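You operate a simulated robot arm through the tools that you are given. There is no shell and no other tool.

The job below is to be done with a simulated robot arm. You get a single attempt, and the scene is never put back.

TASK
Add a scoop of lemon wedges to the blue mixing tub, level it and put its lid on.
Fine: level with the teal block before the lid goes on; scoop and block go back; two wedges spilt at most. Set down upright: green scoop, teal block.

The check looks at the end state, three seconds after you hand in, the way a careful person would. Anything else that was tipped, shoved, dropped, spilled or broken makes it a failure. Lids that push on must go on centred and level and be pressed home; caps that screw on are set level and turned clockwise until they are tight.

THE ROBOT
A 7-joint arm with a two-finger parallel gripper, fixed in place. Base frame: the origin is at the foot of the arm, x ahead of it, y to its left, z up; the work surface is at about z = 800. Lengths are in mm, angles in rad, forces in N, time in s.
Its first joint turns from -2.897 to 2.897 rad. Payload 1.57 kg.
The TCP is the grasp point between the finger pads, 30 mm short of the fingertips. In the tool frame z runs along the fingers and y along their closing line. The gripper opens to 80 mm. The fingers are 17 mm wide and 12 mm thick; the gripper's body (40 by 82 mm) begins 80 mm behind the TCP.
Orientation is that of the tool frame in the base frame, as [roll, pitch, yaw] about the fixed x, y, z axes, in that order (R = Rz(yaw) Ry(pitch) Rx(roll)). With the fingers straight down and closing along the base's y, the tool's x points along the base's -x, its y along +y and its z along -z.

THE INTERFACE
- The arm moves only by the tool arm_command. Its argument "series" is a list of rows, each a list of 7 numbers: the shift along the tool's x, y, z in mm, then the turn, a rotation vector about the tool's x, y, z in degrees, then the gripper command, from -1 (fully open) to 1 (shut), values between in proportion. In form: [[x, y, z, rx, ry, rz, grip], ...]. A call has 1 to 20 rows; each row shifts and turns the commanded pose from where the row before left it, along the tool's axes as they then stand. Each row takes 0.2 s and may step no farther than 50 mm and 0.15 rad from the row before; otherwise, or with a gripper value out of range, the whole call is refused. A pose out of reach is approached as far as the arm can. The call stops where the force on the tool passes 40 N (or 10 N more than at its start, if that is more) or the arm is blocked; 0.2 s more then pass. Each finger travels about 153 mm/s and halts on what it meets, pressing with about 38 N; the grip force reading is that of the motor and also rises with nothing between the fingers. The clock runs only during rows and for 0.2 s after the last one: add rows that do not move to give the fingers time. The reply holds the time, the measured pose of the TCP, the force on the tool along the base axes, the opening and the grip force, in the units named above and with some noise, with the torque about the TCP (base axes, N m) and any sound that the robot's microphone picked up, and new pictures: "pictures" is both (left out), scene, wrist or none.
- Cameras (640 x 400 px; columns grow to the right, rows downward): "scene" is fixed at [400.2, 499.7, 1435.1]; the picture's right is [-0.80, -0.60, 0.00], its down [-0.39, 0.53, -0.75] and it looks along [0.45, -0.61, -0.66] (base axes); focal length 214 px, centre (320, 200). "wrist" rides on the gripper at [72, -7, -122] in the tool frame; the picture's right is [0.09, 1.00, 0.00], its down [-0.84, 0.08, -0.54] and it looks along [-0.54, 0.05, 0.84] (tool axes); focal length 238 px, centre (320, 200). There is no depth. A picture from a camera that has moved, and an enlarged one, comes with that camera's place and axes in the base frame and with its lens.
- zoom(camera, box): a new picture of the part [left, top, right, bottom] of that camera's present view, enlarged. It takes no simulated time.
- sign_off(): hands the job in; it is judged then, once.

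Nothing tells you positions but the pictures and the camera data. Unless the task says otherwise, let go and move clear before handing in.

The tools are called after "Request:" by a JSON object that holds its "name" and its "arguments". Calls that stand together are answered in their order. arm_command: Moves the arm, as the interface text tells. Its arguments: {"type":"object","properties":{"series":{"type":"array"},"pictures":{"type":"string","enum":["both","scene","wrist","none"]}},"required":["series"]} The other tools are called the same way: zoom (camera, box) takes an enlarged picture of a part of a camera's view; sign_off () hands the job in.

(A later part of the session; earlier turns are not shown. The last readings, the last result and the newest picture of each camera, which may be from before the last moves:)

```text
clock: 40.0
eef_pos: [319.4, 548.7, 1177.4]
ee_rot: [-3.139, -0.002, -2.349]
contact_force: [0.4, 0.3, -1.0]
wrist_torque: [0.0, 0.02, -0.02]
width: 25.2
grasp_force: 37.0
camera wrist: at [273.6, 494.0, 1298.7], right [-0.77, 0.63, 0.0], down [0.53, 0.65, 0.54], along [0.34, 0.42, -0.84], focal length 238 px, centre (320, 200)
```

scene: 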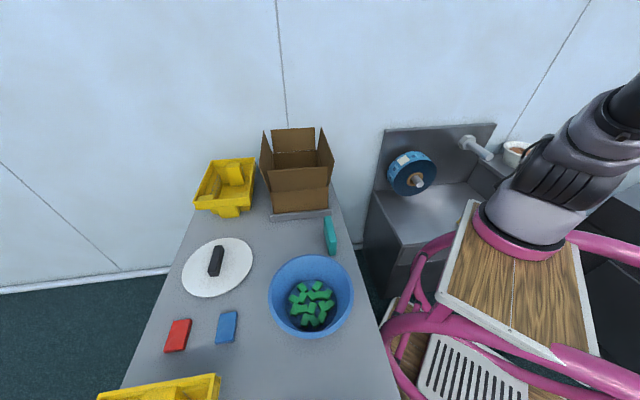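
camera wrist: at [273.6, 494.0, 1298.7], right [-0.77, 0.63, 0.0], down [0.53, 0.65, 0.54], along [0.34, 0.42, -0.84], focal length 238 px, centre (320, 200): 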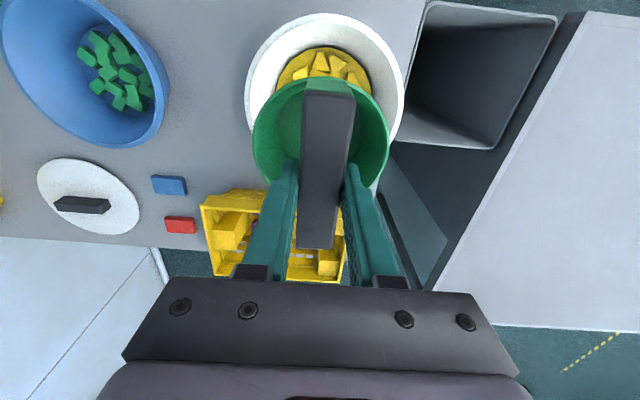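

Request:
{"name": "arm_command", "arguments": {"series": [[19, -36.3, 0, 0, 0, 0, 1], [19, -36.3, 0, 0, 0, 0, 1], [19, -36.3, 0, 0, 0, 0, 1], [19, -36.3, 0, 0, 0, 0, 1], [19, -36.3, 0, 0, 0, 0, 1], [0, 0, 45, 0, 0, 0, 1], [0, 0, 45, 0, 0, 0, 1], [0, 0, 45, 0, 0, 0, 1], [0, 0, 45, 0, 0, 0, 1], [0, 0, 45, 0, 0, 0, 1], [0, 0, 40, 0, 0, 0, 1], [0, 0, 0, 0, 0, 0, 1]], "pictures": "wrist"}}

```text
clock: 42.6
eef_pos: [382.6, 353.7, 910.9]
ee_rot: [-3.141, -0.002, -2.348]
contact_force: [1.1, -0.4, -0.2]
wrist_torque: [-0.01, -0.01, 0.01]
width: 25.3
grasp_force: 36.4
camera wrist: at [336.3, 298.8, 1034.0], right [-0.77, 0.63, 0.0], down [0.53, 0.65, 0.54], along [0.34, 0.42, -0.84], focal length 238 px, centre (320, 200)
```

wrist: 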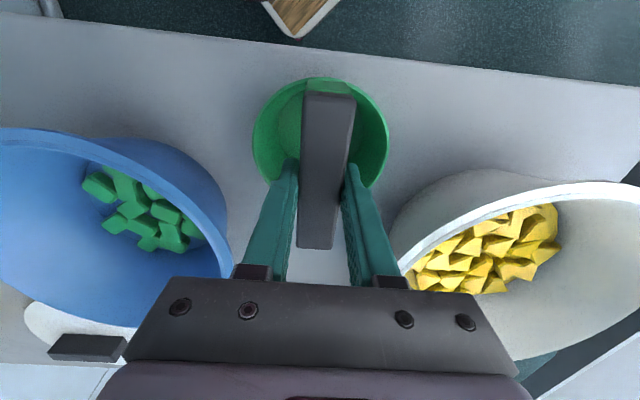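

Request:
{"name": "arm_command", "arguments": {"series": [[0, 0, 8, 0, 0, 0, 1], [0, 0, 5, 0, 0, 0, 1], [0, 0, 1.5, 0, 0, 0, 1], [0, 0, 0, 0, 0, 0, 1]], "pictures": "none"}}

```text
clock: 43.6
eef_pos: [381.5, 353.9, 897.1]
ee_rot: [-3.141, 0.0, -2.348]
contact_force: [-3.1, -4.6, 36.2]
wrist_torque: [0.12, -0.13, -0.01]
width: 25.5
grasp_force: 37.1
```

The scoop has touched down on its spot. I'll open the fingers and rise clear of it.

Request:
{"name": "arm_command", "arguments": {"series": [[0, 0, -1.5, 0, 0, 0, 1], [0, 0, 0, 0, 0, 0, -0.2], [0, 0, 0, 0, 0, 0, -0.2], [0, 0, -20, 0, 0, 0, -0.2], [0, 0, -40, 0, 0, 0, -0.2], [0, 0, -45, 0, 0, 0, -0.2], [0, 0, -45, 0, 0, 0, -0.2]], "pictures": "both"}}

```text
clock: 45.2
eef_pos: [382.4, 354.1, 1049.9]
ee_rot: [3.14, -0.002, -2.347]
contact_force: [0.2, 1.4, -0.3]
wrist_torque: [-0.04, 0.0, 0.0]
width: 48.0
grasp_force: 0.1
camera wrist: at [336.8, 300.3, 1171.6], right [-0.77, 0.63, 0.0], down [0.53, 0.65, 0.54], along [0.34, 0.42, -0.84], focal length 238 px, centre (320, 200)
```

scene: 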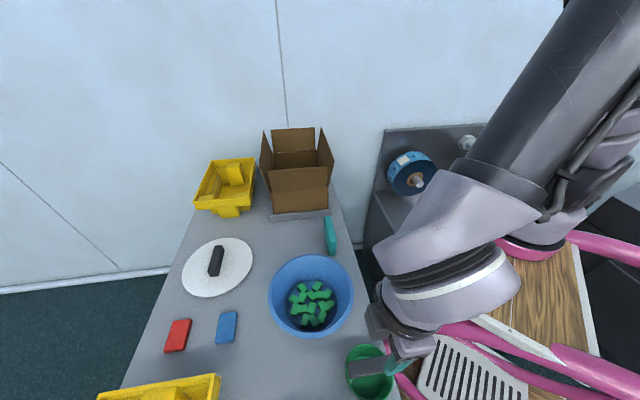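
wrist: 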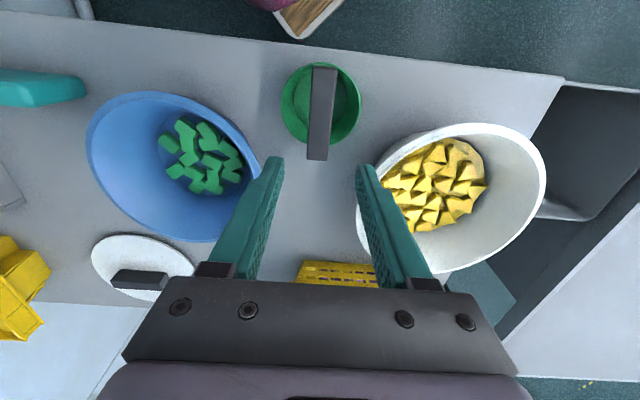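

Request:
{"name": "zoom", "arguments": {"camera": "wrist", "box": [270, 50, 370, 170]}}

Request:
{"name": "zoom", "arguments": {"camera": "wrist", "box": [350, 110, 550, 280]}}

```text
3.33 times, centred on (320, 110) of wrist
camera zoom: at [336.8, 300.3, 1171.6], right [-0.77, 0.63, 0.0], down [0.53, 0.65, 0.54], along [0.34, 0.42, -0.84], focal length 794 px, centre (320, 500)
```

zoom: 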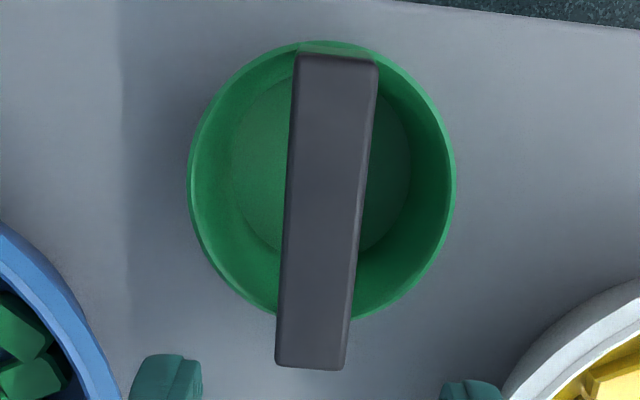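

```text
2.35 times, centred on (450, 195) of wrist
camera zoom: at [336.8, 300.3, 1171.6], right [-0.77, 0.63, 0.0], down [0.53, 0.65, 0.54], along [0.34, 0.42, -0.84], focal length 561 px, centre (14, 212)
```

zoom: 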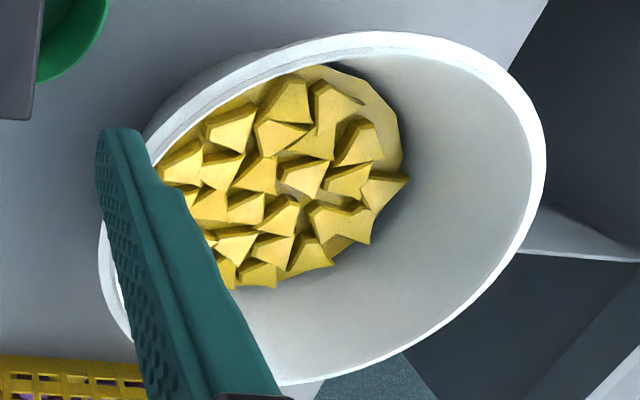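

The cup's rim is 102 mm across, its floor about 80 mm, and the wall leans about 10°. I'll grip the wall on the tub side, midway between the posts, with the tool tilted 10°, and I'm moving to the start of that approach.

Request:
{"name": "arm_command", "arguments": {"series": [[0.4, -30.5, 0, 0, 0, 0, 0], [0.4, -30.5, 0, 0, 0, 0, 0], [0, 0, 50, 0, 0, 0, 0], [0, 0, 50, 0, 0, 0, 0], [0, 0, 34, 0, 0, 0, 0], [0, 0, 0, -5, 0, 0, 0], [0, 0, 0, -5, 0, 0, 0], [0, 0, 0, 0, 0, 0, 0]], "pictures": "both"}}

```text
clock: 47.0
eef_pos: [423.6, 310.0, 915.0]
ee_rot: [2.968, -0.002, -2.348]
contact_force: [-0.8, -0.6, 0.1]
wrist_torque: [0.0, -0.03, 0.01]
width: 40.0
grasp_force: 0.1
camera wrist: at [393.9, 240.9, 1034.0], right [-0.76, 0.62, 0.17], down [0.6, 0.58, 0.55], along [0.24, 0.52, -0.82], focal length 238 px, centre (320, 200)
```

scene: 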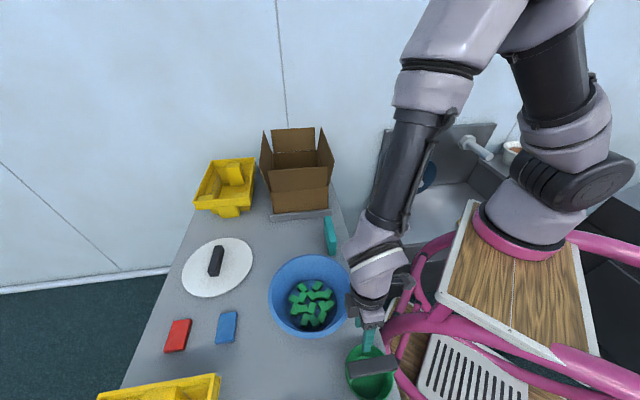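
wrist: 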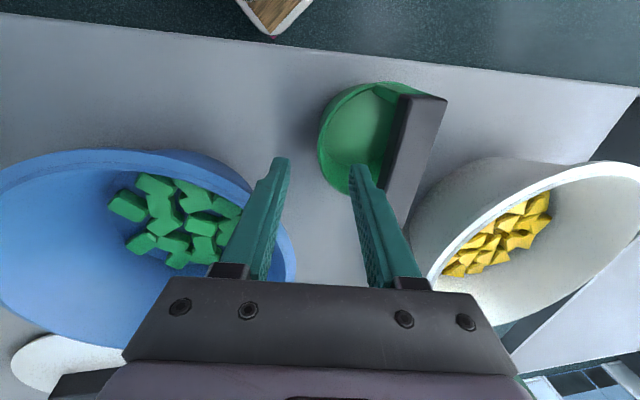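

Request:
{"name": "zoom", "arguments": {"camera": "scene", "box": [330, 270, 430, 400]}}

Request:
{"name": "arm_command", "arguments": {"series": [[0, 0, 30, 0, 0, 0, 0], [0, 0, 25, 0, 0, 0, 0], [0, 0, 14, 0, 0, 0, 0], [0, 0, 0, 0, 0, 0, 0]], "pictures": "both"}}

```text
3.08 times, centred on (380, 335) of scene
camera zoom: at [400.2, 499.7, 1435.1], right [-0.8, -0.6, 0.0], down [-0.39, 0.53, -0.75], along [0.45, -0.61, -0.66], focal length 660 px, centre (135, -215)
```

zoom: 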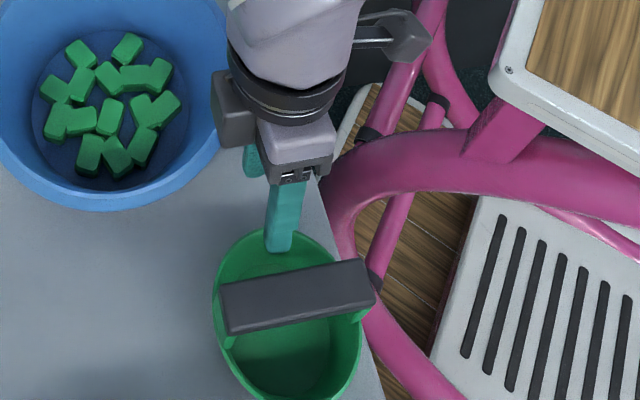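

```text
clock: 48.0
eef_pos: [416.9, 317.4, 846.8]
ee_rot: [2.967, -0.003, -2.348]
contact_force: [-0.2, 0.3, 0.0]
wrist_torque: [-0.01, -0.03, 0.05]
width: 40.2
grasp_force: 0.0
camera wrist: at [384.9, 248.3, 965.8], right [-0.76, 0.62, 0.17], down [0.6, 0.58, 0.55], along [0.24, 0.52, -0.82], focal length 238 px, centre (320, 200)
```

scene: 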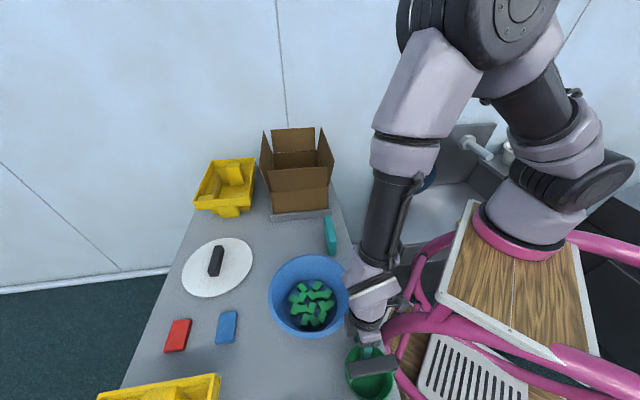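
wrist: 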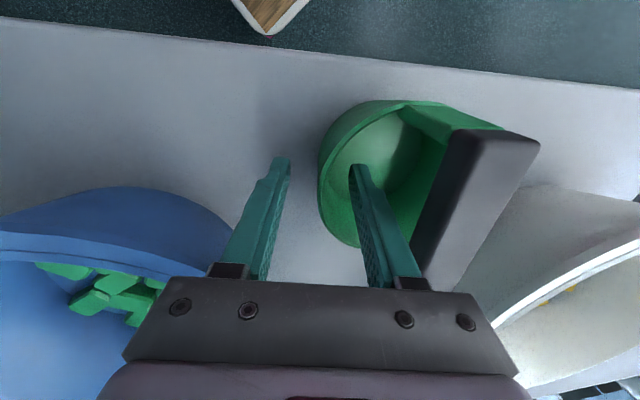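

One finger is inside the cup and one outside, with no contact force. I'm closing on the wall.

Request:
{"name": "arm_command", "arguments": {"series": [[0, 0, 0, 0, 0, 0, 0.5], [0, 0, 0, 0, 0, 0, 1], [0, 0, 0, 0, 0, 0, 1], [0, 0, 0, 0, 0, 0, 1]], "pictures": "wrist"}}

```text
clock: 49.0
eef_pos: [416.5, 317.5, 847.6]
ee_rot: [2.965, -0.002, -2.348]
contact_force: [-0.2, -1.4, 8.5]
wrist_torque: [0.26, 0.36, 0.09]
width: 6.9
grasp_force: 25.9
camera wrist: at [384.8, 248.3, 966.2], right [-0.76, 0.62, 0.17], down [0.6, 0.58, 0.55], along [0.24, 0.52, -0.82], focal length 238 px, centre (320, 200)
```

wrist: 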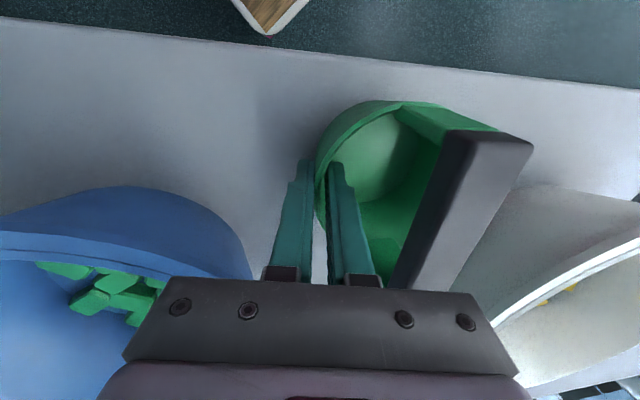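

The wall is gripped at 7 mm width. I'll lift gently and check that the scoop stays put in the fingers.

Request:
{"name": "arm_command", "arguments": {"series": [[0, 1.7, -9.8, 0, 0, 0, 1], [0, 3.5, -19.7, 0, 0, 0, 1], [0, 7, -39.4, 0, 0, 0, 1], [0, 7, -39.4, 0, 0, 0, 1], [0, 7, -39.4, 0, 0, 0, 1], [0, 7, -39.4, 0, 0, 0, 1], [0, 7, -39.4, 0, 0, 0, 1], [0, 0, 0, 0, 0, 0, 1]], "pictures": "both"}}

```text
clock: 50.8
eef_pos: [416.7, 315.7, 1076.3]
ee_rot: [2.966, -0.002, -2.346]
contact_force: [0.2, 0.7, -0.1]
wrist_torque: [-0.04, -0.05, 0.0]
width: 6.4
grasp_force: 26.4
camera wrist: at [385.4, 247.4, 1196.0], right [-0.76, 0.62, 0.17], down [0.6, 0.59, 0.55], along [0.24, 0.52, -0.82], focal length 238 px, centre (320, 200)
```

scene: 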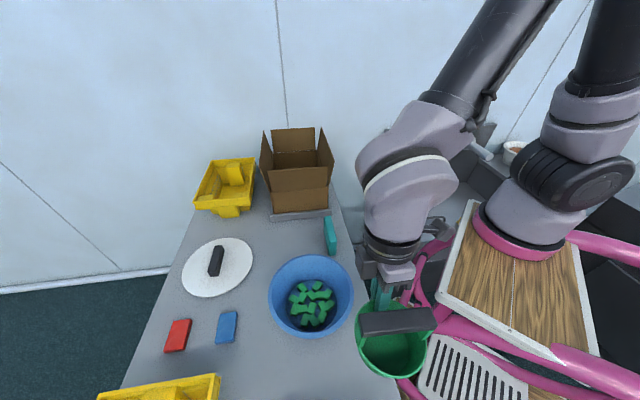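
wrist: 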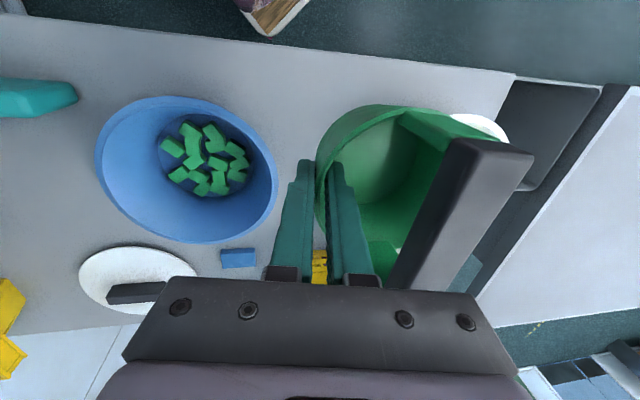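

The scoop is steady in the wall grip. I'll carry it over the bowl and tilt it to about 85° so the lip can be driven into the wedges.

Request:
{"name": "arm_command", "arguments": {"series": [[-23.3, 39.3, 6.9, 0, 0, 0, 1], [-23.3, 39.3, 6.9, 0, 0, 0, 1], [-23.3, 39.3, 6.9, 0, 0, 0, 1], [-23.3, 39.3, 6.9, 0, 0, 0, 1], [-23.3, 39.3, 6.9, 0, 0, 0, 1], [0, 0, 0, 8.5, 0, 0, 1], [0, 0, 0, 8.5, 0, 0, 1], [0, 0, 0, 8.5, 0, 0, 1], [0, 0, 0, 8.5, 0, 0, 1], [0, 0, 0, 8.5, 0, 0, 1], [0, 0, 0, 8.5, 0, 0, 1], [0, 0, 0, 8.5, 0, 0, 1], [0, 0, 0, 8.5, 0, 0, 1], [0, 0, 0, 8.5, 0, 0, 1], [0, 0, 0, 8.5, 0, 0, 1], [0, 0, 0, 0, 0, 0, 1]], "pictures": "both"}}

```text
clock: 54.2
eef_pos: [355.2, 540.9, 1076.2]
ee_rot: [-1.831, -0.002, -2.349]
contact_force: [0.2, 0.1, -1.3]
wrist_torque: [-0.01, -0.02, -0.02]
width: 6.5
grasp_force: 25.6
camera wrist: at [221.9, 573.0, 1114.6], right [-0.25, 0.11, -0.96], down [0.2, 0.98, 0.06], along [0.95, -0.18, -0.27], focal length 238 px, centre (320, 200)
```

scene: 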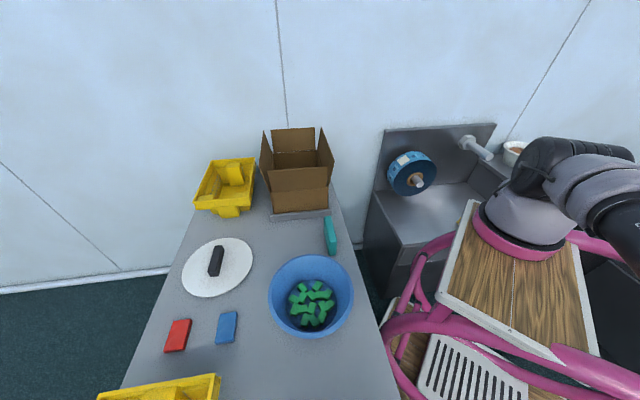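
wrist: 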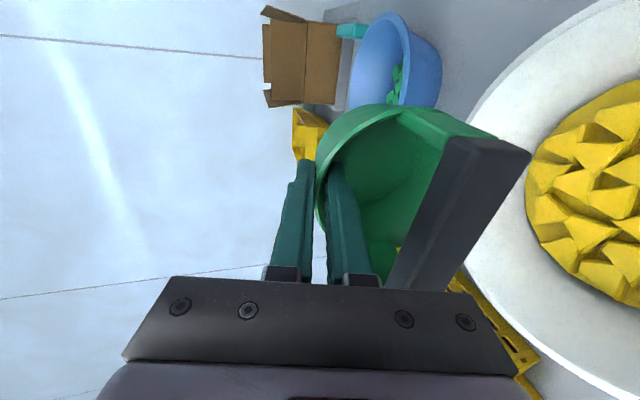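

Request:
{"name": "arm_command", "arguments": {"series": [[0, 41.5, 11.1, 0, 0, 0, 1], [0, 41.5, 11.1, 0, 0, 0, 1], [0, 33, 8.8, 0, 0, 0, 1], [0, 0, 0, 0, 0, 0, 1]], "pictures": "wrist"}}

```text
clock: 55.2
eef_pos: [354.5, 542.3, 957.2]
ee_rot: [-1.832, -0.002, -2.347]
contact_force: [-0.2, -0.2, -1.2]
wrist_torque: [0.01, 0.01, 0.0]
width: 6.4
grasp_force: 26.0
camera wrist: at [222.2, 574.1, 995.6], right [-0.25, 0.11, -0.96], down [0.2, 0.98, 0.06], along [0.95, -0.18, -0.27], focal length 238 px, centre (320, 200)
```

wrist: 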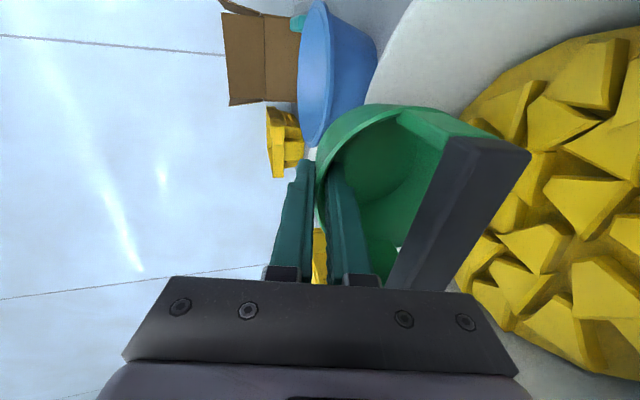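

Request:
{"name": "zoom", "arguments": {"camera": "wrist", "box": [420, 0, 640, 400]}}

```text
1.00 times, centred on (530, 200) of wrist (not enlarged: the box is as wide or as high as the picture)
camera zoom: at [222.2, 574.1, 995.6], right [-0.25, 0.11, -0.96], down [0.2, 0.98, 0.06], along [0.95, -0.18, -0.27], focal length 238 px, centre (110, 200)
```

zoom: 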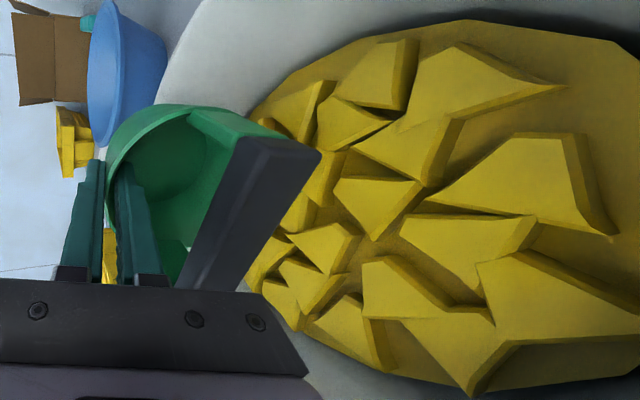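

Request:
{"name": "arm_command", "arguments": {"series": [[0, 14.5, 3.9, 0, 0, 0, 1], [0, 4.8, 1.3, 0, 0, 0, 1], [0, 0, 0, 0, 0, 0, 1]], "pictures": "none"}}

Request:
{"name": "arm_command", "arguments": {"series": [[0, 4.8, 1.3, 0, 0, 0, 1], [0, 0, 0, 0, 0, 0, 1]], "pictures": "none"}}

Request:
{"name": "arm_command", "arguments": {"series": [[0, 4.8, 1.3, 0, 0, 0, 1], [0, 0, 0, 0, 0, 0, 1]], "pictures": "wrist"}}

```text
clock: 56.0
eef_pos: [356.7, 541.6, 937.8]
ee_rot: [-1.832, -0.003, -2.347]
contact_force: [0.0, 0.1, -1.0]
wrist_torque: [0.04, -0.03, -0.04]
width: 6.5
grasp_force: 26.1
```

```text
clock: 56.6
eef_pos: [355.1, 541.4, 932.0]
ee_rot: [-1.832, -0.002, -2.348]
contact_force: [0.2, 0.1, -1.2]
wrist_torque: [-0.02, -0.01, 0.03]
width: 6.9
grasp_force: 26.2
```

```text
clock: 57.2
eef_pos: [356.9, 540.3, 927.3]
ee_rot: [-1.832, -0.002, -2.347]
contact_force: [0.2, -0.1, -1.6]
wrist_torque: [-0.02, -0.02, -0.02]
width: 6.7
grasp_force: 26.5
camera wrist: at [222.4, 573.1, 965.1], right [-0.25, 0.11, -0.96], down [0.2, 0.98, 0.06], along [0.95, -0.18, -0.27], focal length 238 px, centre (320, 200)
```

wrist: 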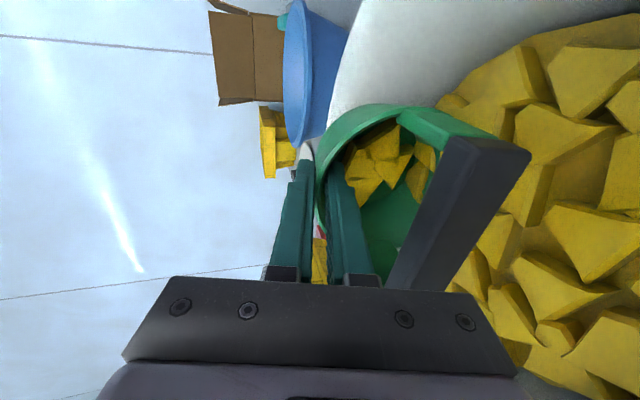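

Yellow wedges now seem to be inside the cup. I'll look closer.

Request:
{"name": "zoom", "arguments": {"camera": "wrist", "box": [290, 90, 470, 290]}}

Request:
{"name": "zoom", "arguments": {"camera": "wrist", "box": [400, 0, 640, 400]}}

```text
2.00 times, centred on (380, 190) of wrist
camera zoom: at [222.4, 573.1, 965.1], right [-0.25, 0.11, -0.96], down [0.2, 0.98, 0.06], along [0.95, -0.18, -0.27], focal length 477 px, centre (200, 220)
```

zoom: 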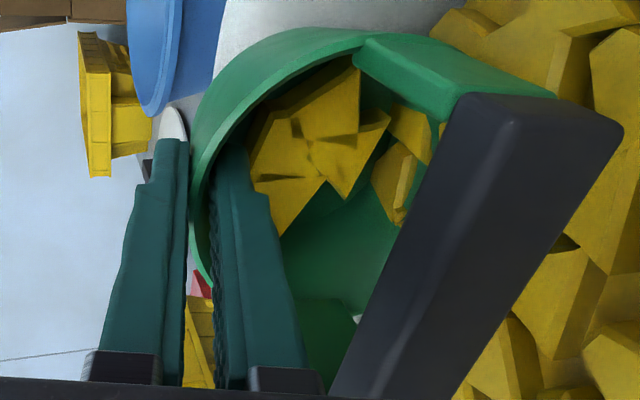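

```text
1.00 times, centred on (520, 200) of wrist (not enlarged: the box is as wide or as high as the picture)
camera zoom: at [222.4, 573.1, 965.1], right [-0.25, 0.11, -0.96], down [0.2, 0.98, 0.06], along [0.95, -0.18, -0.27], focal length 238 px, centre (120, 200)
```

zoom: 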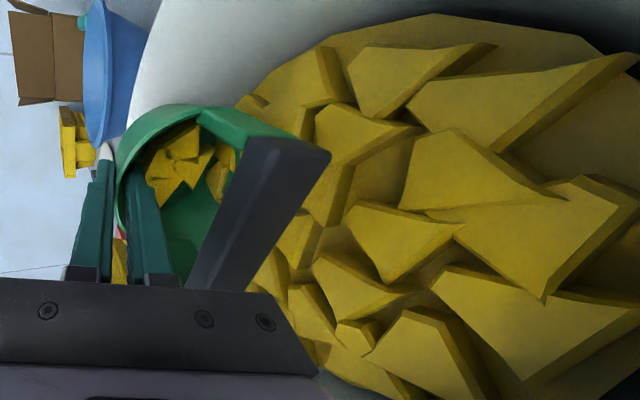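

Several wedges are already in the cup, and the force reading shows no resistance. I'll dig slightly deeper and forward, watching the force.

Request:
{"name": "arm_command", "arguments": {"series": [[0, 4.8, 1.3, 0, 0, 0, 1], [0, 1.3, -4.8, 0, 0, 0, 1], [0, 0, 0, 0, 0, 0, 1]], "pictures": "wrist"}}

```text
clock: 58.0
eef_pos: [352.2, 544.9, 922.2]
ee_rot: [-1.832, -0.001, -2.348]
contact_force: [-0.6, -0.9, -1.2]
wrist_torque: [-0.01, 0.0, 0.0]
width: 6.8
grasp_force: 26.2
camera wrist: at [218.5, 576.6, 959.8], right [-0.25, 0.11, -0.96], down [0.2, 0.98, 0.06], along [0.95, -0.18, -0.27], focal length 238 px, centre (320, 200)
```

wrist: 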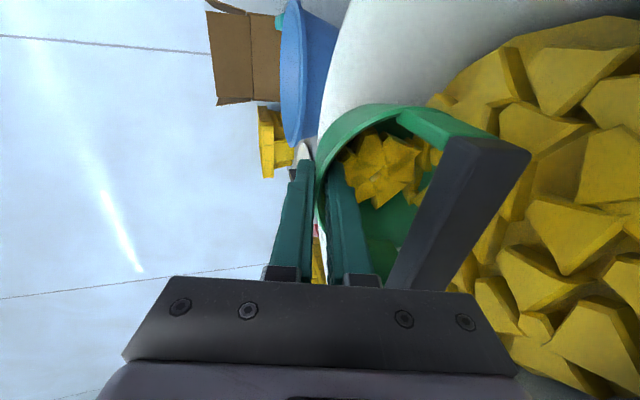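

Request:
{"name": "zoom", "arguments": {"camera": "wrist", "box": [300, 90, 460, 290]}}

Request:
{"name": "arm_command", "arguments": {"series": [[0, 4.8, 1.3, 0, 0, 0, 1], [0, 2.6, -9.6, 0, 0, 0, 1], [0, 0, 0, 0, 0, 0, 1]], "pictures": "wrist"}}

```text
2.00 times, centred on (380, 190) of wrist
camera zoom: at [218.5, 576.6, 959.8], right [-0.25, 0.11, -0.96], down [0.2, 0.98, 0.06], along [0.95, -0.18, -0.27], focal length 477 px, centre (200, 220)
```

zoom: 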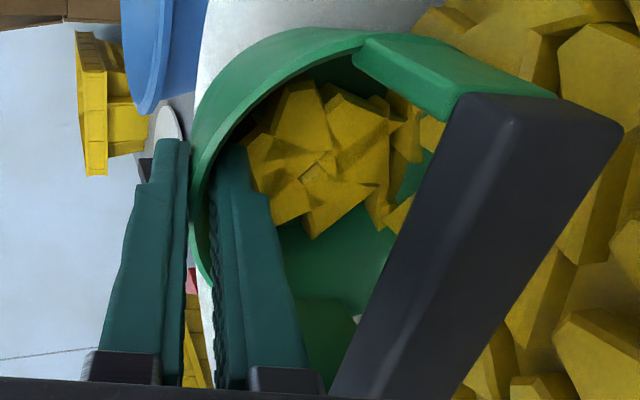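

```text
clock: 58.8
eef_pos: [346.0, 546.0, 918.5]
ee_rot: [-1.834, -0.003, -2.346]
contact_force: [0.1, 1.0, -1.2]
wrist_torque: [-0.02, 0.03, 0.0]
width: 6.8
grasp_force: 25.9
out of reach, approached as far as the arm can: row 2
camera wrist: at [211.8, 578.3, 956.1], right [-0.25, 0.11, -0.96], down [0.2, 0.98, 0.07], along [0.95, -0.17, -0.27], focal length 238 px, centre (320, 200)
```

wrist: 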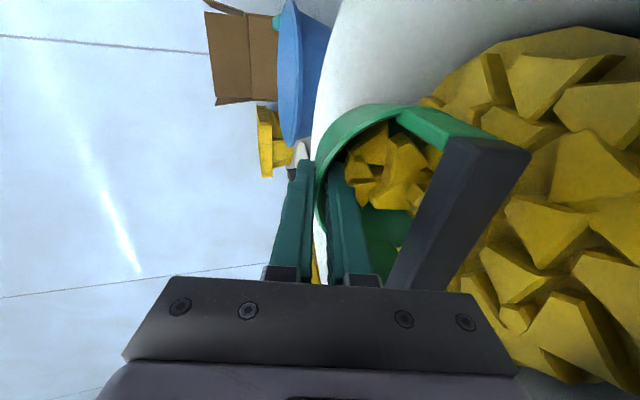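

The cup is filling. I'll bring it upright while lifting slowly.

Request:
{"name": "arm_command", "arguments": {"series": [[0, -4.8, -1.3, -7, 0, 0, 1], [0, -5.6, -2.2, -7, 0, 0, 1], [0, -7, -3.9, -7, 0, 0, 1], [0, -8.3, -5.6, -7, 0, 0, 1], [0, -7.3, -6.8, -7, 0, 0, 1], [0, -6.4, -7.7, -7, 0, 0, 1], [0, -5.4, -8.4, -7, 0, 0, 1], [0, -4.4, -9, -7, 0, 0, 1], [0, -3.3, -9.4, -7, 0, 0, 1], [0, -2.1, -9.8, -7, 0, 0, 1], [0, -0.9, -10, -7, 0, 0, 1], [0, 0.3, -10, -7, 0, 0, 1], [0, 0, 0, -1, 0, 0, 1], [0, 0, 0, 0, 0, 0, 1]], "pictures": "both"}}

```text
clock: 61.8
eef_pos: [345.1, 546.7, 1028.3]
ee_rot: [2.967, -0.002, -2.347]
contact_force: [0.0, 0.3, -0.5]
wrist_torque: [-0.08, -0.02, 0.04]
width: 6.8
grasp_force: 26.8
camera wrist: at [315.0, 477.5, 1146.2], right [-0.76, 0.62, 0.17], down [0.6, 0.58, 0.55], along [0.24, 0.52, -0.82], focal length 238 px, centre (320, 200)
```

scene: 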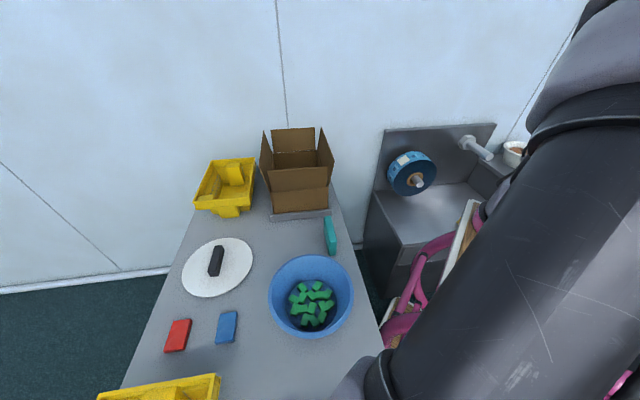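
wrist: 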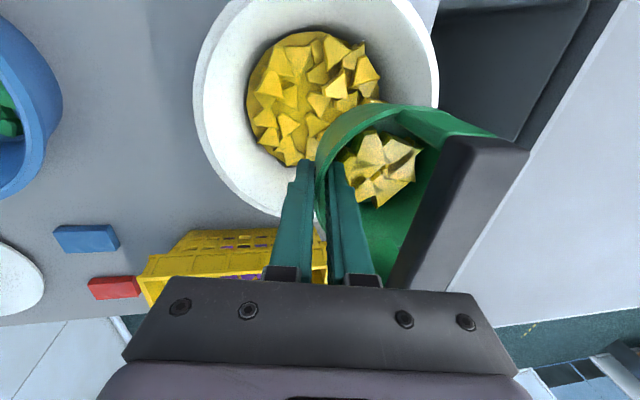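

Request:
{"name": "zoom", "arguments": {"camera": "wrist", "box": [310, 90, 470, 290]}}

Request:
{"name": "zoom", "arguments": {"camera": "wrist", "box": [190, 0, 450, 220]}}

```text
2.00 times, centred on (390, 190) of wrist
camera zoom: at [315.0, 477.5, 1146.2], right [-0.76, 0.62, 0.17], down [0.6, 0.58, 0.55], along [0.24, 0.52, -0.82], focal length 477 px, centre (180, 220)
```

zoom: 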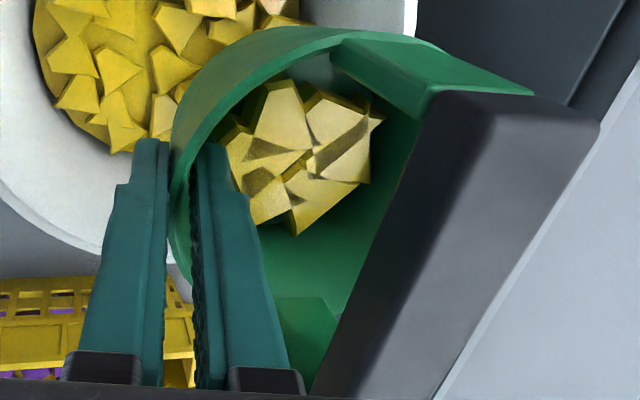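

```text
1.82 times, centred on (320, 110) of wrist
camera zoom: at [315.0, 477.5, 1146.2], right [-0.76, 0.62, 0.17], down [0.6, 0.58, 0.55], along [0.24, 0.52, -0.82], focal length 433 px, centre (320, 364)
```

zoom: 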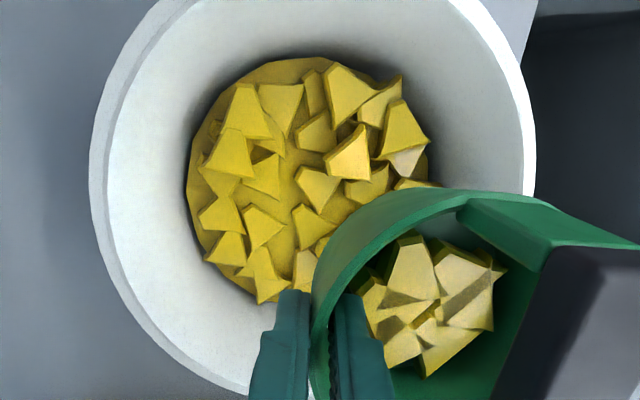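

About 8 wedges are visible in the cup, sitting well below its rim. I'll raise it and carry it to where the scene camera can see inside and judge the fill.

Request:
{"name": "arm_command", "arguments": {"series": [[0, 4, -22, 0, 0, 0, 1], [0, 4, -22, 0, 0, 0, 1], [16.4, -30, -5, 0, 0, 0, 1], [16.4, -30, -5, 0, 0, 0, 1], [16.4, -30, -5, 0, 0, 0, 1], [16.4, -30, -5, 0, 0, 0, 1], [16.4, -30, -5, 0, 0, 0, 1], [16.4, -30, -5, 0, 0, 0, 1], [16.4, -30, -5, 0, 0, 0, 1], [0, 0, 0, 0, 0, 0, 1]], "pictures": "both"}}

Request:
{"name": "zoom", "arguments": {"camera": "scene", "box": [330, 280, 450, 400]}}

```text
clock: 64.0
eef_pos: [416.8, 314.7, 1070.8]
ee_rot: [2.968, -0.001, -2.347]
contact_force: [0.1, 0.0, -0.7]
wrist_torque: [-0.05, -0.04, 0.0]
width: 6.9
grasp_force: 26.3
camera wrist: at [386.2, 245.8, 1189.4], right [-0.76, 0.62, 0.17], down [0.6, 0.58, 0.55], along [0.24, 0.52, -0.82], focal length 238 px, centre (320, 200)
```

scene: 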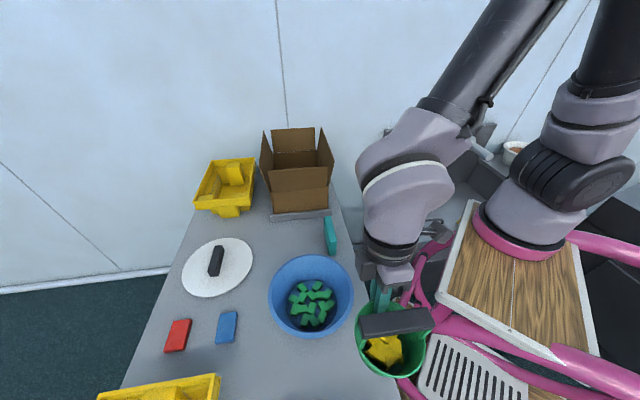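
wrist: 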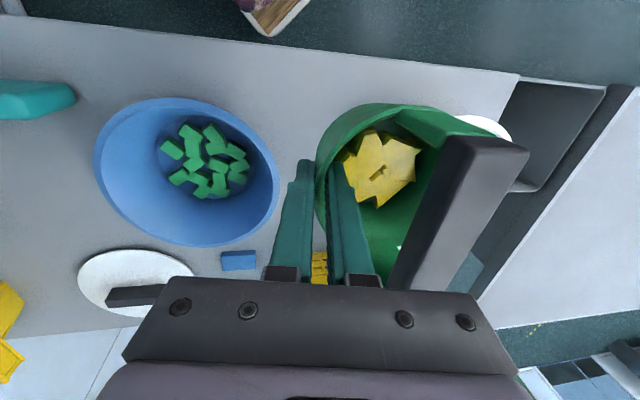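

```text
3.33 times, centred on (390, 340) of scene
camera zoom: at [400.2, 499.7, 1435.1], right [-0.8, -0.6, 0.0], down [-0.39, 0.53, -0.75], along [0.45, -0.61, -0.66], focal length 715 px, centre (87, -267)
```

zoom: 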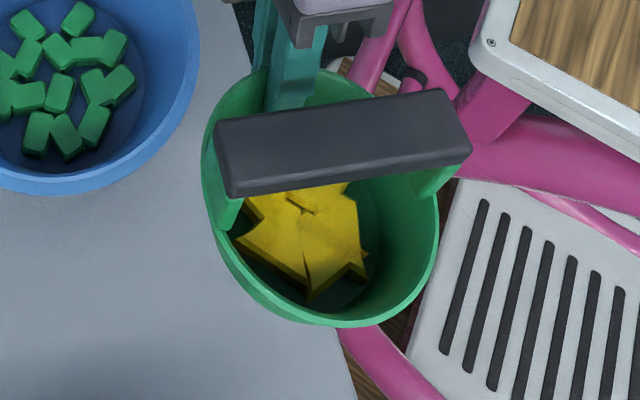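

The cup holds only about one layer, roughly 6–8 wedges, so a second dip is worthwhile. This time I'll keep the lip low and rotate the cup up while it is still in the wedges.

Request:
{"name": "arm_command", "arguments": {"series": [[-21.6, 30.6, 10.65, 0, 0, 0, 1], [-21.6, 30.6, 10.65, 0, 0, 0, 1], [-21.6, 30.6, 10.65, 0, 0, 0, 1], [-21.6, 30.6, 10.65, 0, 0, 0, 1], [-21.6, 30.6, 10.65, 0, 0, 0, 1], [-21.6, 30.6, 10.65, 0, 0, 0, 1], [0, 0, 0, 0, 1.24, -7.0, 1], [0, 0, 0, 0, 1.24, -7.0, 1], [0, 0, 0, 8, 0, 0, 1], [0, 0, 0, 8, 0, 0, 1], [0, 0, 0, 8, 0, 0, 1], [0, 0, 0, 8, 0, 0, 1], [0, 0, 0, 8, 0, 0, 1], [0, 0, 0, 8, 0, 0, 1], [0, 0, 0, 8, 0, 0, 1], [0, 0, 0, 8, 0, 0, 1], [0, 0, 0, 8, 0, 0, 1], [0, 0, 0, 8, 0, 0, 1], [0, 0, 0, 0, 0, 0, 1]], "pictures": "wrist"}}

```text
clock: 68.0
eef_pos: [371.2, 542.5, 1038.7]
ee_rot: [-1.917, -0.001, -2.098]
contact_force: [-0.3, -0.1, -0.5]
wrist_torque: [-0.02, -0.02, -0.02]
width: 6.7
grasp_force: 26.0
camera wrist: at [237.5, 538.8, 1086.3], right [-0.34, 0.09, -0.94], down [-0.04, 0.99, 0.11], along [0.94, 0.08, -0.33], focal length 238 px, centre (320, 200)
```

wrist: 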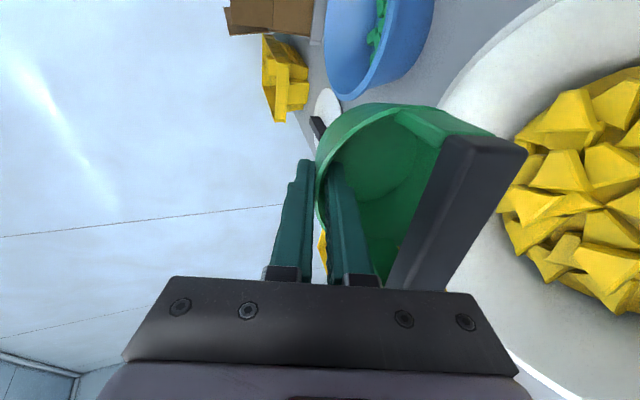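

The old load slid back into the bowl at this tilt, so the wedges are slippery and I'll need to rotate up while still in the pile. I'm lowering for the second dip now.

Request:
{"name": "arm_command", "arguments": {"series": [[0, 32.9, 12, 0, 0, 0, 1], [0, 32.9, 12, 0, 0, 0, 1], [0, 32.9, 12, 0, 0, 0, 1], [0, 7.5, 2.7, 0, 0, 0, 1], [0, 4.7, 1.7, 0, 0, 0, 1], [0, 0, 0, 0, 0, 0, 1]], "pictures": "wrist"}}

```text
clock: 69.4
eef_pos: [370.8, 542.6, 920.7]
ee_rot: [-1.919, -0.003, -2.099]
contact_force: [-5.2, -0.1, 2.8]
wrist_torque: [0.05, 0.19, 0.08]
width: 7.0
grasp_force: 26.5
camera wrist: at [236.4, 538.6, 968.5], right [-0.34, 0.09, -0.94], down [-0.04, 0.99, 0.11], along [0.94, 0.08, -0.34], focal length 238 px, centre (320, 200)
```

wrist: 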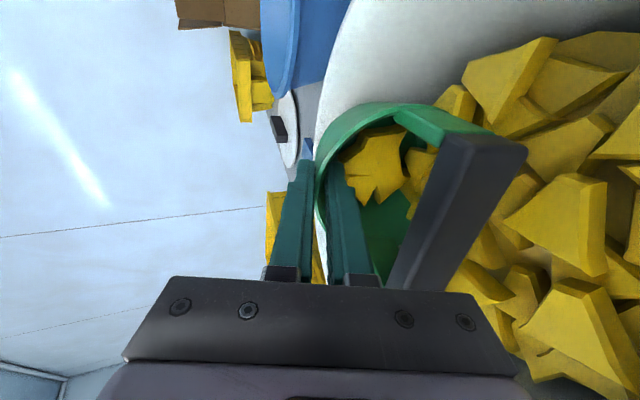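

Request:
{"name": "arm_command", "arguments": {"series": [[0, 3.4, -9.4, 0, 0, 0, 1], [0, 5.3, -8.7, 0, 0, 0, 1], [0, 5.3, -8.7, 0, 0, 0, 1], [0, 0, 0, 0, 0, 0, 1]], "pictures": "wrist"}}

```text
clock: 70.4
eef_pos: [344.9, 557.8, 917.1]
ee_rot: [-1.919, -0.003, -2.101]
contact_force: [0.7, 0.1, -1.4]
wrist_torque: [-0.04, 0.0, 0.02]
width: 7.0
grasp_force: 26.0
camera wrist: at [211.6, 554.0, 964.5], right [-0.34, 0.09, -0.94], down [-0.04, 0.99, 0.11], along [0.94, 0.08, -0.34], focal length 238 px, centre (320, 200)
```

wrist: 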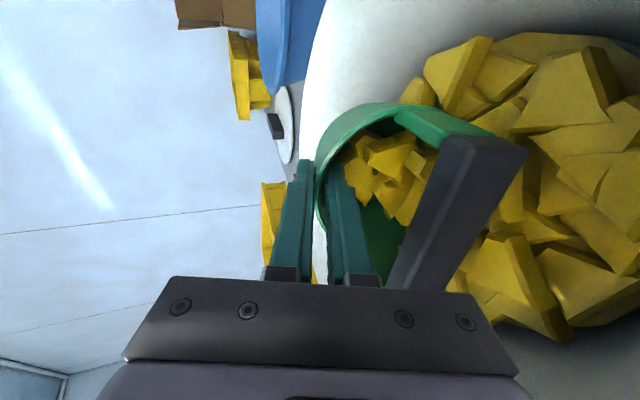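

Request:
{"name": "arm_command", "arguments": {"series": [[0, 4.5, -9, 0, 0, 0, 1], [0, 4.5, -9, 0, 0, 0, 1], [0, 3.4, -9.4, 0, 0, 0, 1], [0, 0, 0, 0, 0, 0, 1]], "pictures": "wrist"}}

Request:
{"name": "zoom", "arguments": {"camera": "wrist", "box": [310, 80, 640, 360]}}

```text
clock: 71.4
eef_pos: [318.5, 572.7, 913.9]
ee_rot: [-1.921, -0.003, -2.099]
contact_force: [0.0, -0.2, -1.1]
wrist_torque: [-0.03, -0.05, 0.01]
width: 6.9
grasp_force: 25.9
camera wrist: at [185.4, 569.0, 961.9], right [-0.34, 0.09, -0.94], down [-0.04, 0.99, 0.11], along [0.94, 0.08, -0.34], focal length 238 px, centre (320, 200)
```

wrist: 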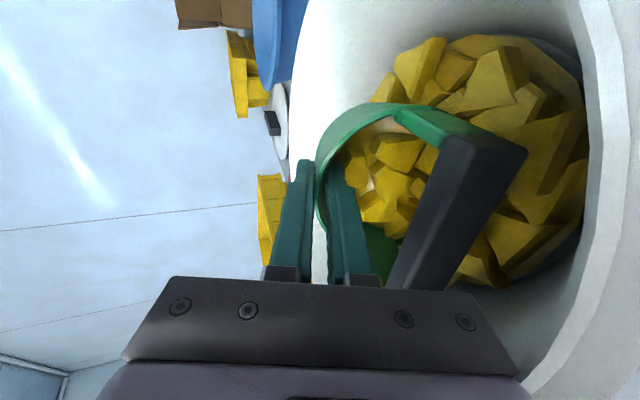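

```text
1.43 times, centred on (475, 220) of wrist
camera zoom: at [185.4, 569.0, 961.9], right [-0.34, 0.09, -0.94], down [-0.04, 0.99, 0.11], along [0.94, 0.08, -0.34], focal length 340 px, centre (99, 171)
```

zoom: 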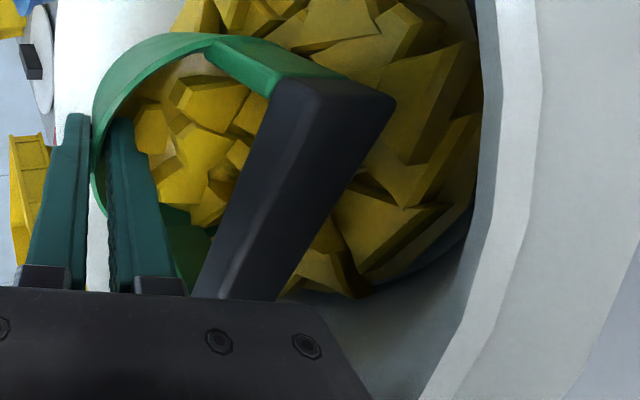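

The cup is well loaded now. I'll rotate it up within the bowl and lift.

Request:
{"name": "arm_command", "arguments": {"series": [[0, -4.8, 1.4, -7, 0, 0, 1], [0, -4.9, 0.9, -7, 0, 0, 1], [0, -5.0, 0.2, -7, 0, 0, 1], [0, -6.5, -1.7, -7, 0, 0, 1], [0, -7.6, -3.9, -7, 0, 0, 1], [0, -5.7, -8.2, -7, 0, 0, 1], [0, -4.7, -8.8, -7, 0, 0, 1], [0, -3.6, -9.3, -7, 0, 0, 1], [0, -2.4, -9.7, -7, 0, 0, 1], [0, -1.2, -9.9, -7, 0, 0, 1], [0, 0, -10, -7, 0, 0, 1], [0, 1.2, -9.9, -3, 0, 0, 1], [0, 0, 0, 0, 0, 0, 1]], "pictures": "wrist"}}

Request:
{"name": "zoom", "arguments": {"camera": "wrist", "box": [150, 0, 500, 290]}}

```text
clock: 74.2
eef_pos: [330.9, 565.9, 1011.0]
ee_rot: [2.964, -0.001, -2.099]
contact_force: [0.9, -0.2, -1.8]
wrist_torque: [-0.03, -0.08, -0.02]
width: 6.9
grasp_force: 26.2
camera wrist: at [319.4, 490.8, 1128.8], right [-0.89, 0.42, 0.17], down [0.44, 0.71, 0.55], along [0.1, 0.56, -0.82], focal length 238 px, centre (320, 200)
```

wrist: 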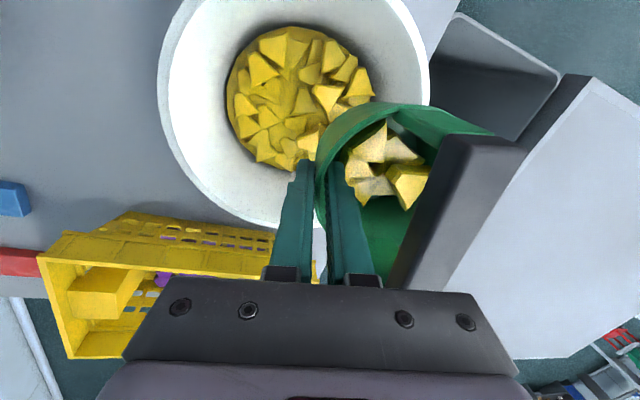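

```text
1.38 times, centred on (325, 145) of wrist
camera zoom: at [319.4, 490.8, 1128.8], right [-0.89, 0.42, 0.17], down [0.44, 0.71, 0.55], along [0.1, 0.56, -0.82], focal length 329 px, centre (313, 276)
```

zoom: 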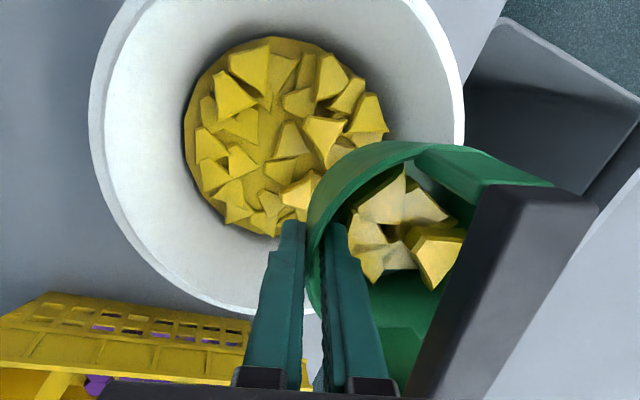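

Two layers of wedges seem to be in the cup now. I'll carry it to the viewing point and check from the scene camera.

Request:
{"name": "arm_command", "arguments": {"series": [[0, 3.5, -19.7, 0, 0, 0, 1], [0, 3.5, -19.7, 0, 0, 0, 1], [0, 3.5, -19.7, 0, 0, 0, 1], [24.8, -28.2, -5, 0, 0, 0, 1], [24.8, -28.2, -5, 0, 0, 0, 1], [24.8, -28.2, -5, 0, 0, 0, 1], [24.8, -28.2, -5, 0, 0, 0, 1], [24.8, -28.2, -5, 0, 0, 0, 1], [24.8, -28.2, -5, 0, 0, 0, 1], [24.8, -28.2, -5, 0, 0, 0, 1], [0, 0, 0, 0, -1.24, 7, 1], [0, 0, 0, 0, -1.24, 7, 1], [0, 0, 0, 0, 0, 0, 1]], "pictures": "both"}}

Request:
{"name": "zoom", "arguments": {"camera": "scene", "box": [340, 290, 450, 400]}}

Request:
{"name": "zoom", "arguments": {"camera": "wrist", "box": [310, 90, 470, 290]}}

```text
clock: 77.0
eef_pos: [418.2, 314.9, 1068.6]
ee_rot: [2.97, -0.002, -2.348]
contact_force: [0.3, -1.0, -1.3]
wrist_torque: [-0.08, -0.04, 0.0]
width: 6.8
grasp_force: 26.9
camera wrist: at [386.7, 245.5, 1189.4], right [-0.76, 0.62, 0.17], down [0.6, 0.58, 0.55], along [0.24, 0.52, -0.82], focal length 238 px, centre (320, 200)
```

scene: 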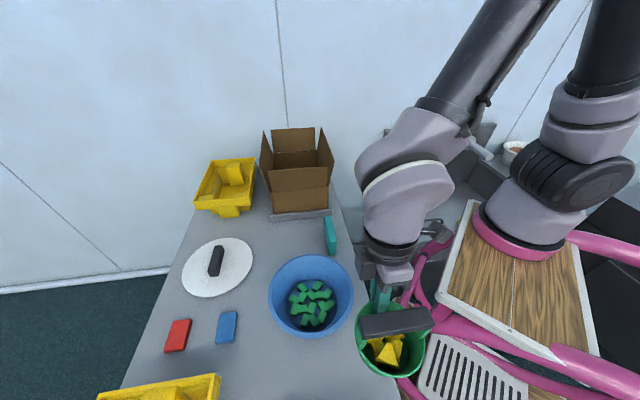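
wrist: 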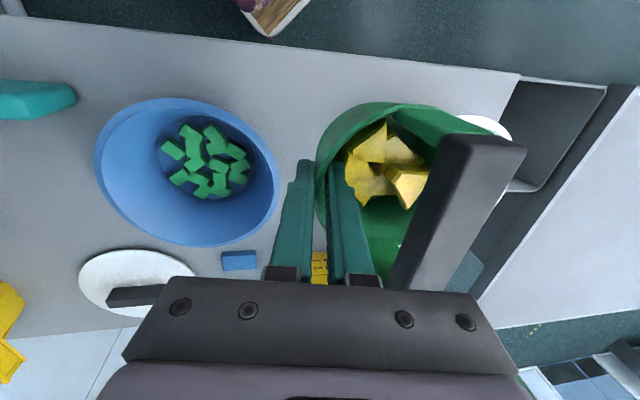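

```text
3.64 times, centred on (395, 345) of scene
camera zoom: at [400.2, 499.7, 1435.1], right [-0.8, -0.6, 0.0], down [-0.39, 0.53, -0.75], along [0.45, -0.61, -0.66], focal length 780 px, centre (47, -327)
```

zoom: 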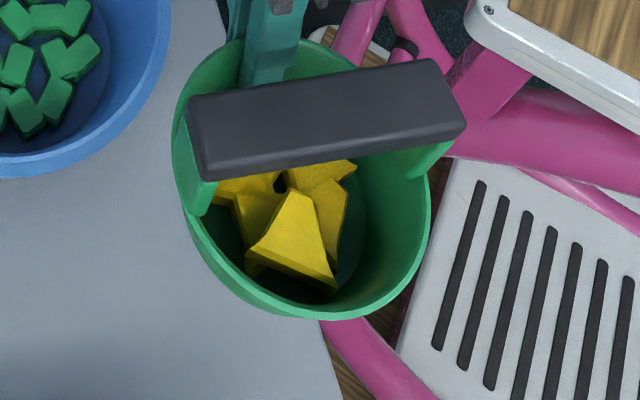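

```text
2.00 times, centred on (390, 190) of wrist
camera zoom: at [386.7, 245.5, 1189.4], right [-0.76, 0.62, 0.17], down [0.6, 0.58, 0.55], along [0.24, 0.52, -0.82], focal length 477 px, centre (180, 220)
```

zoom: 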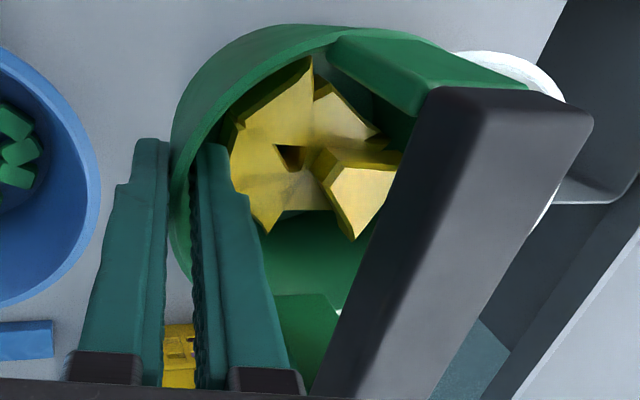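

The cup holds roughly six wedges. I'll pour these into the tub, centred on (578, 297) with its rim at z 888, and then decide on a top-up.

Request:
{"name": "arm_command", "arguments": {"series": [[-24.9, -32.5, -5.7, 0, 0, 0, 1], [-24.9, -32.5, -5.7, 0, 0, 0, 1], [-24.9, -32.5, -5.7, 0, 0, 0, 1], [-24.9, -32.5, -5.7, 0, 0, 0, 1], [0, -5.5, 31, 0, 0, 0, 1], [0, -5.5, 31, 0, 0, 0, 1], [0, 0, 0, 0, 0, 0, 1]], "pictures": "both"}}

```text
clock: 78.6
eef_pos: [582.6, 294.1, 1005.7]
ee_rot: [2.967, -0.001, -2.347]
contact_force: [0.1, 0.2, -1.5]
wrist_torque: [-0.08, -0.04, -0.02]
width: 6.9
grasp_force: 26.2
camera wrist: at [551.2, 223.8, 1125.4], right [-0.76, 0.62, 0.17], down [0.6, 0.58, 0.55], along [0.24, 0.52, -0.82], focal length 238 px, centre (320, 200)
```

scene: 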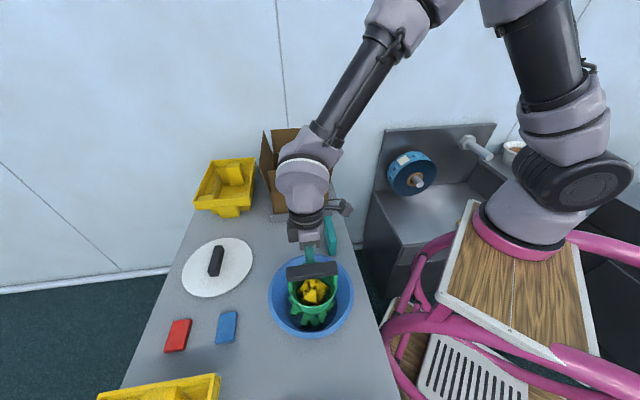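
wrist: 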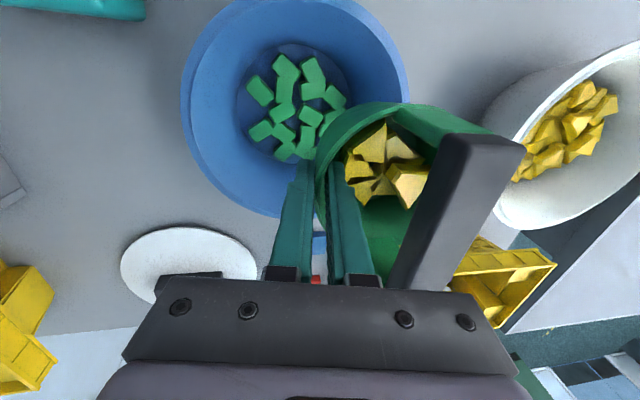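

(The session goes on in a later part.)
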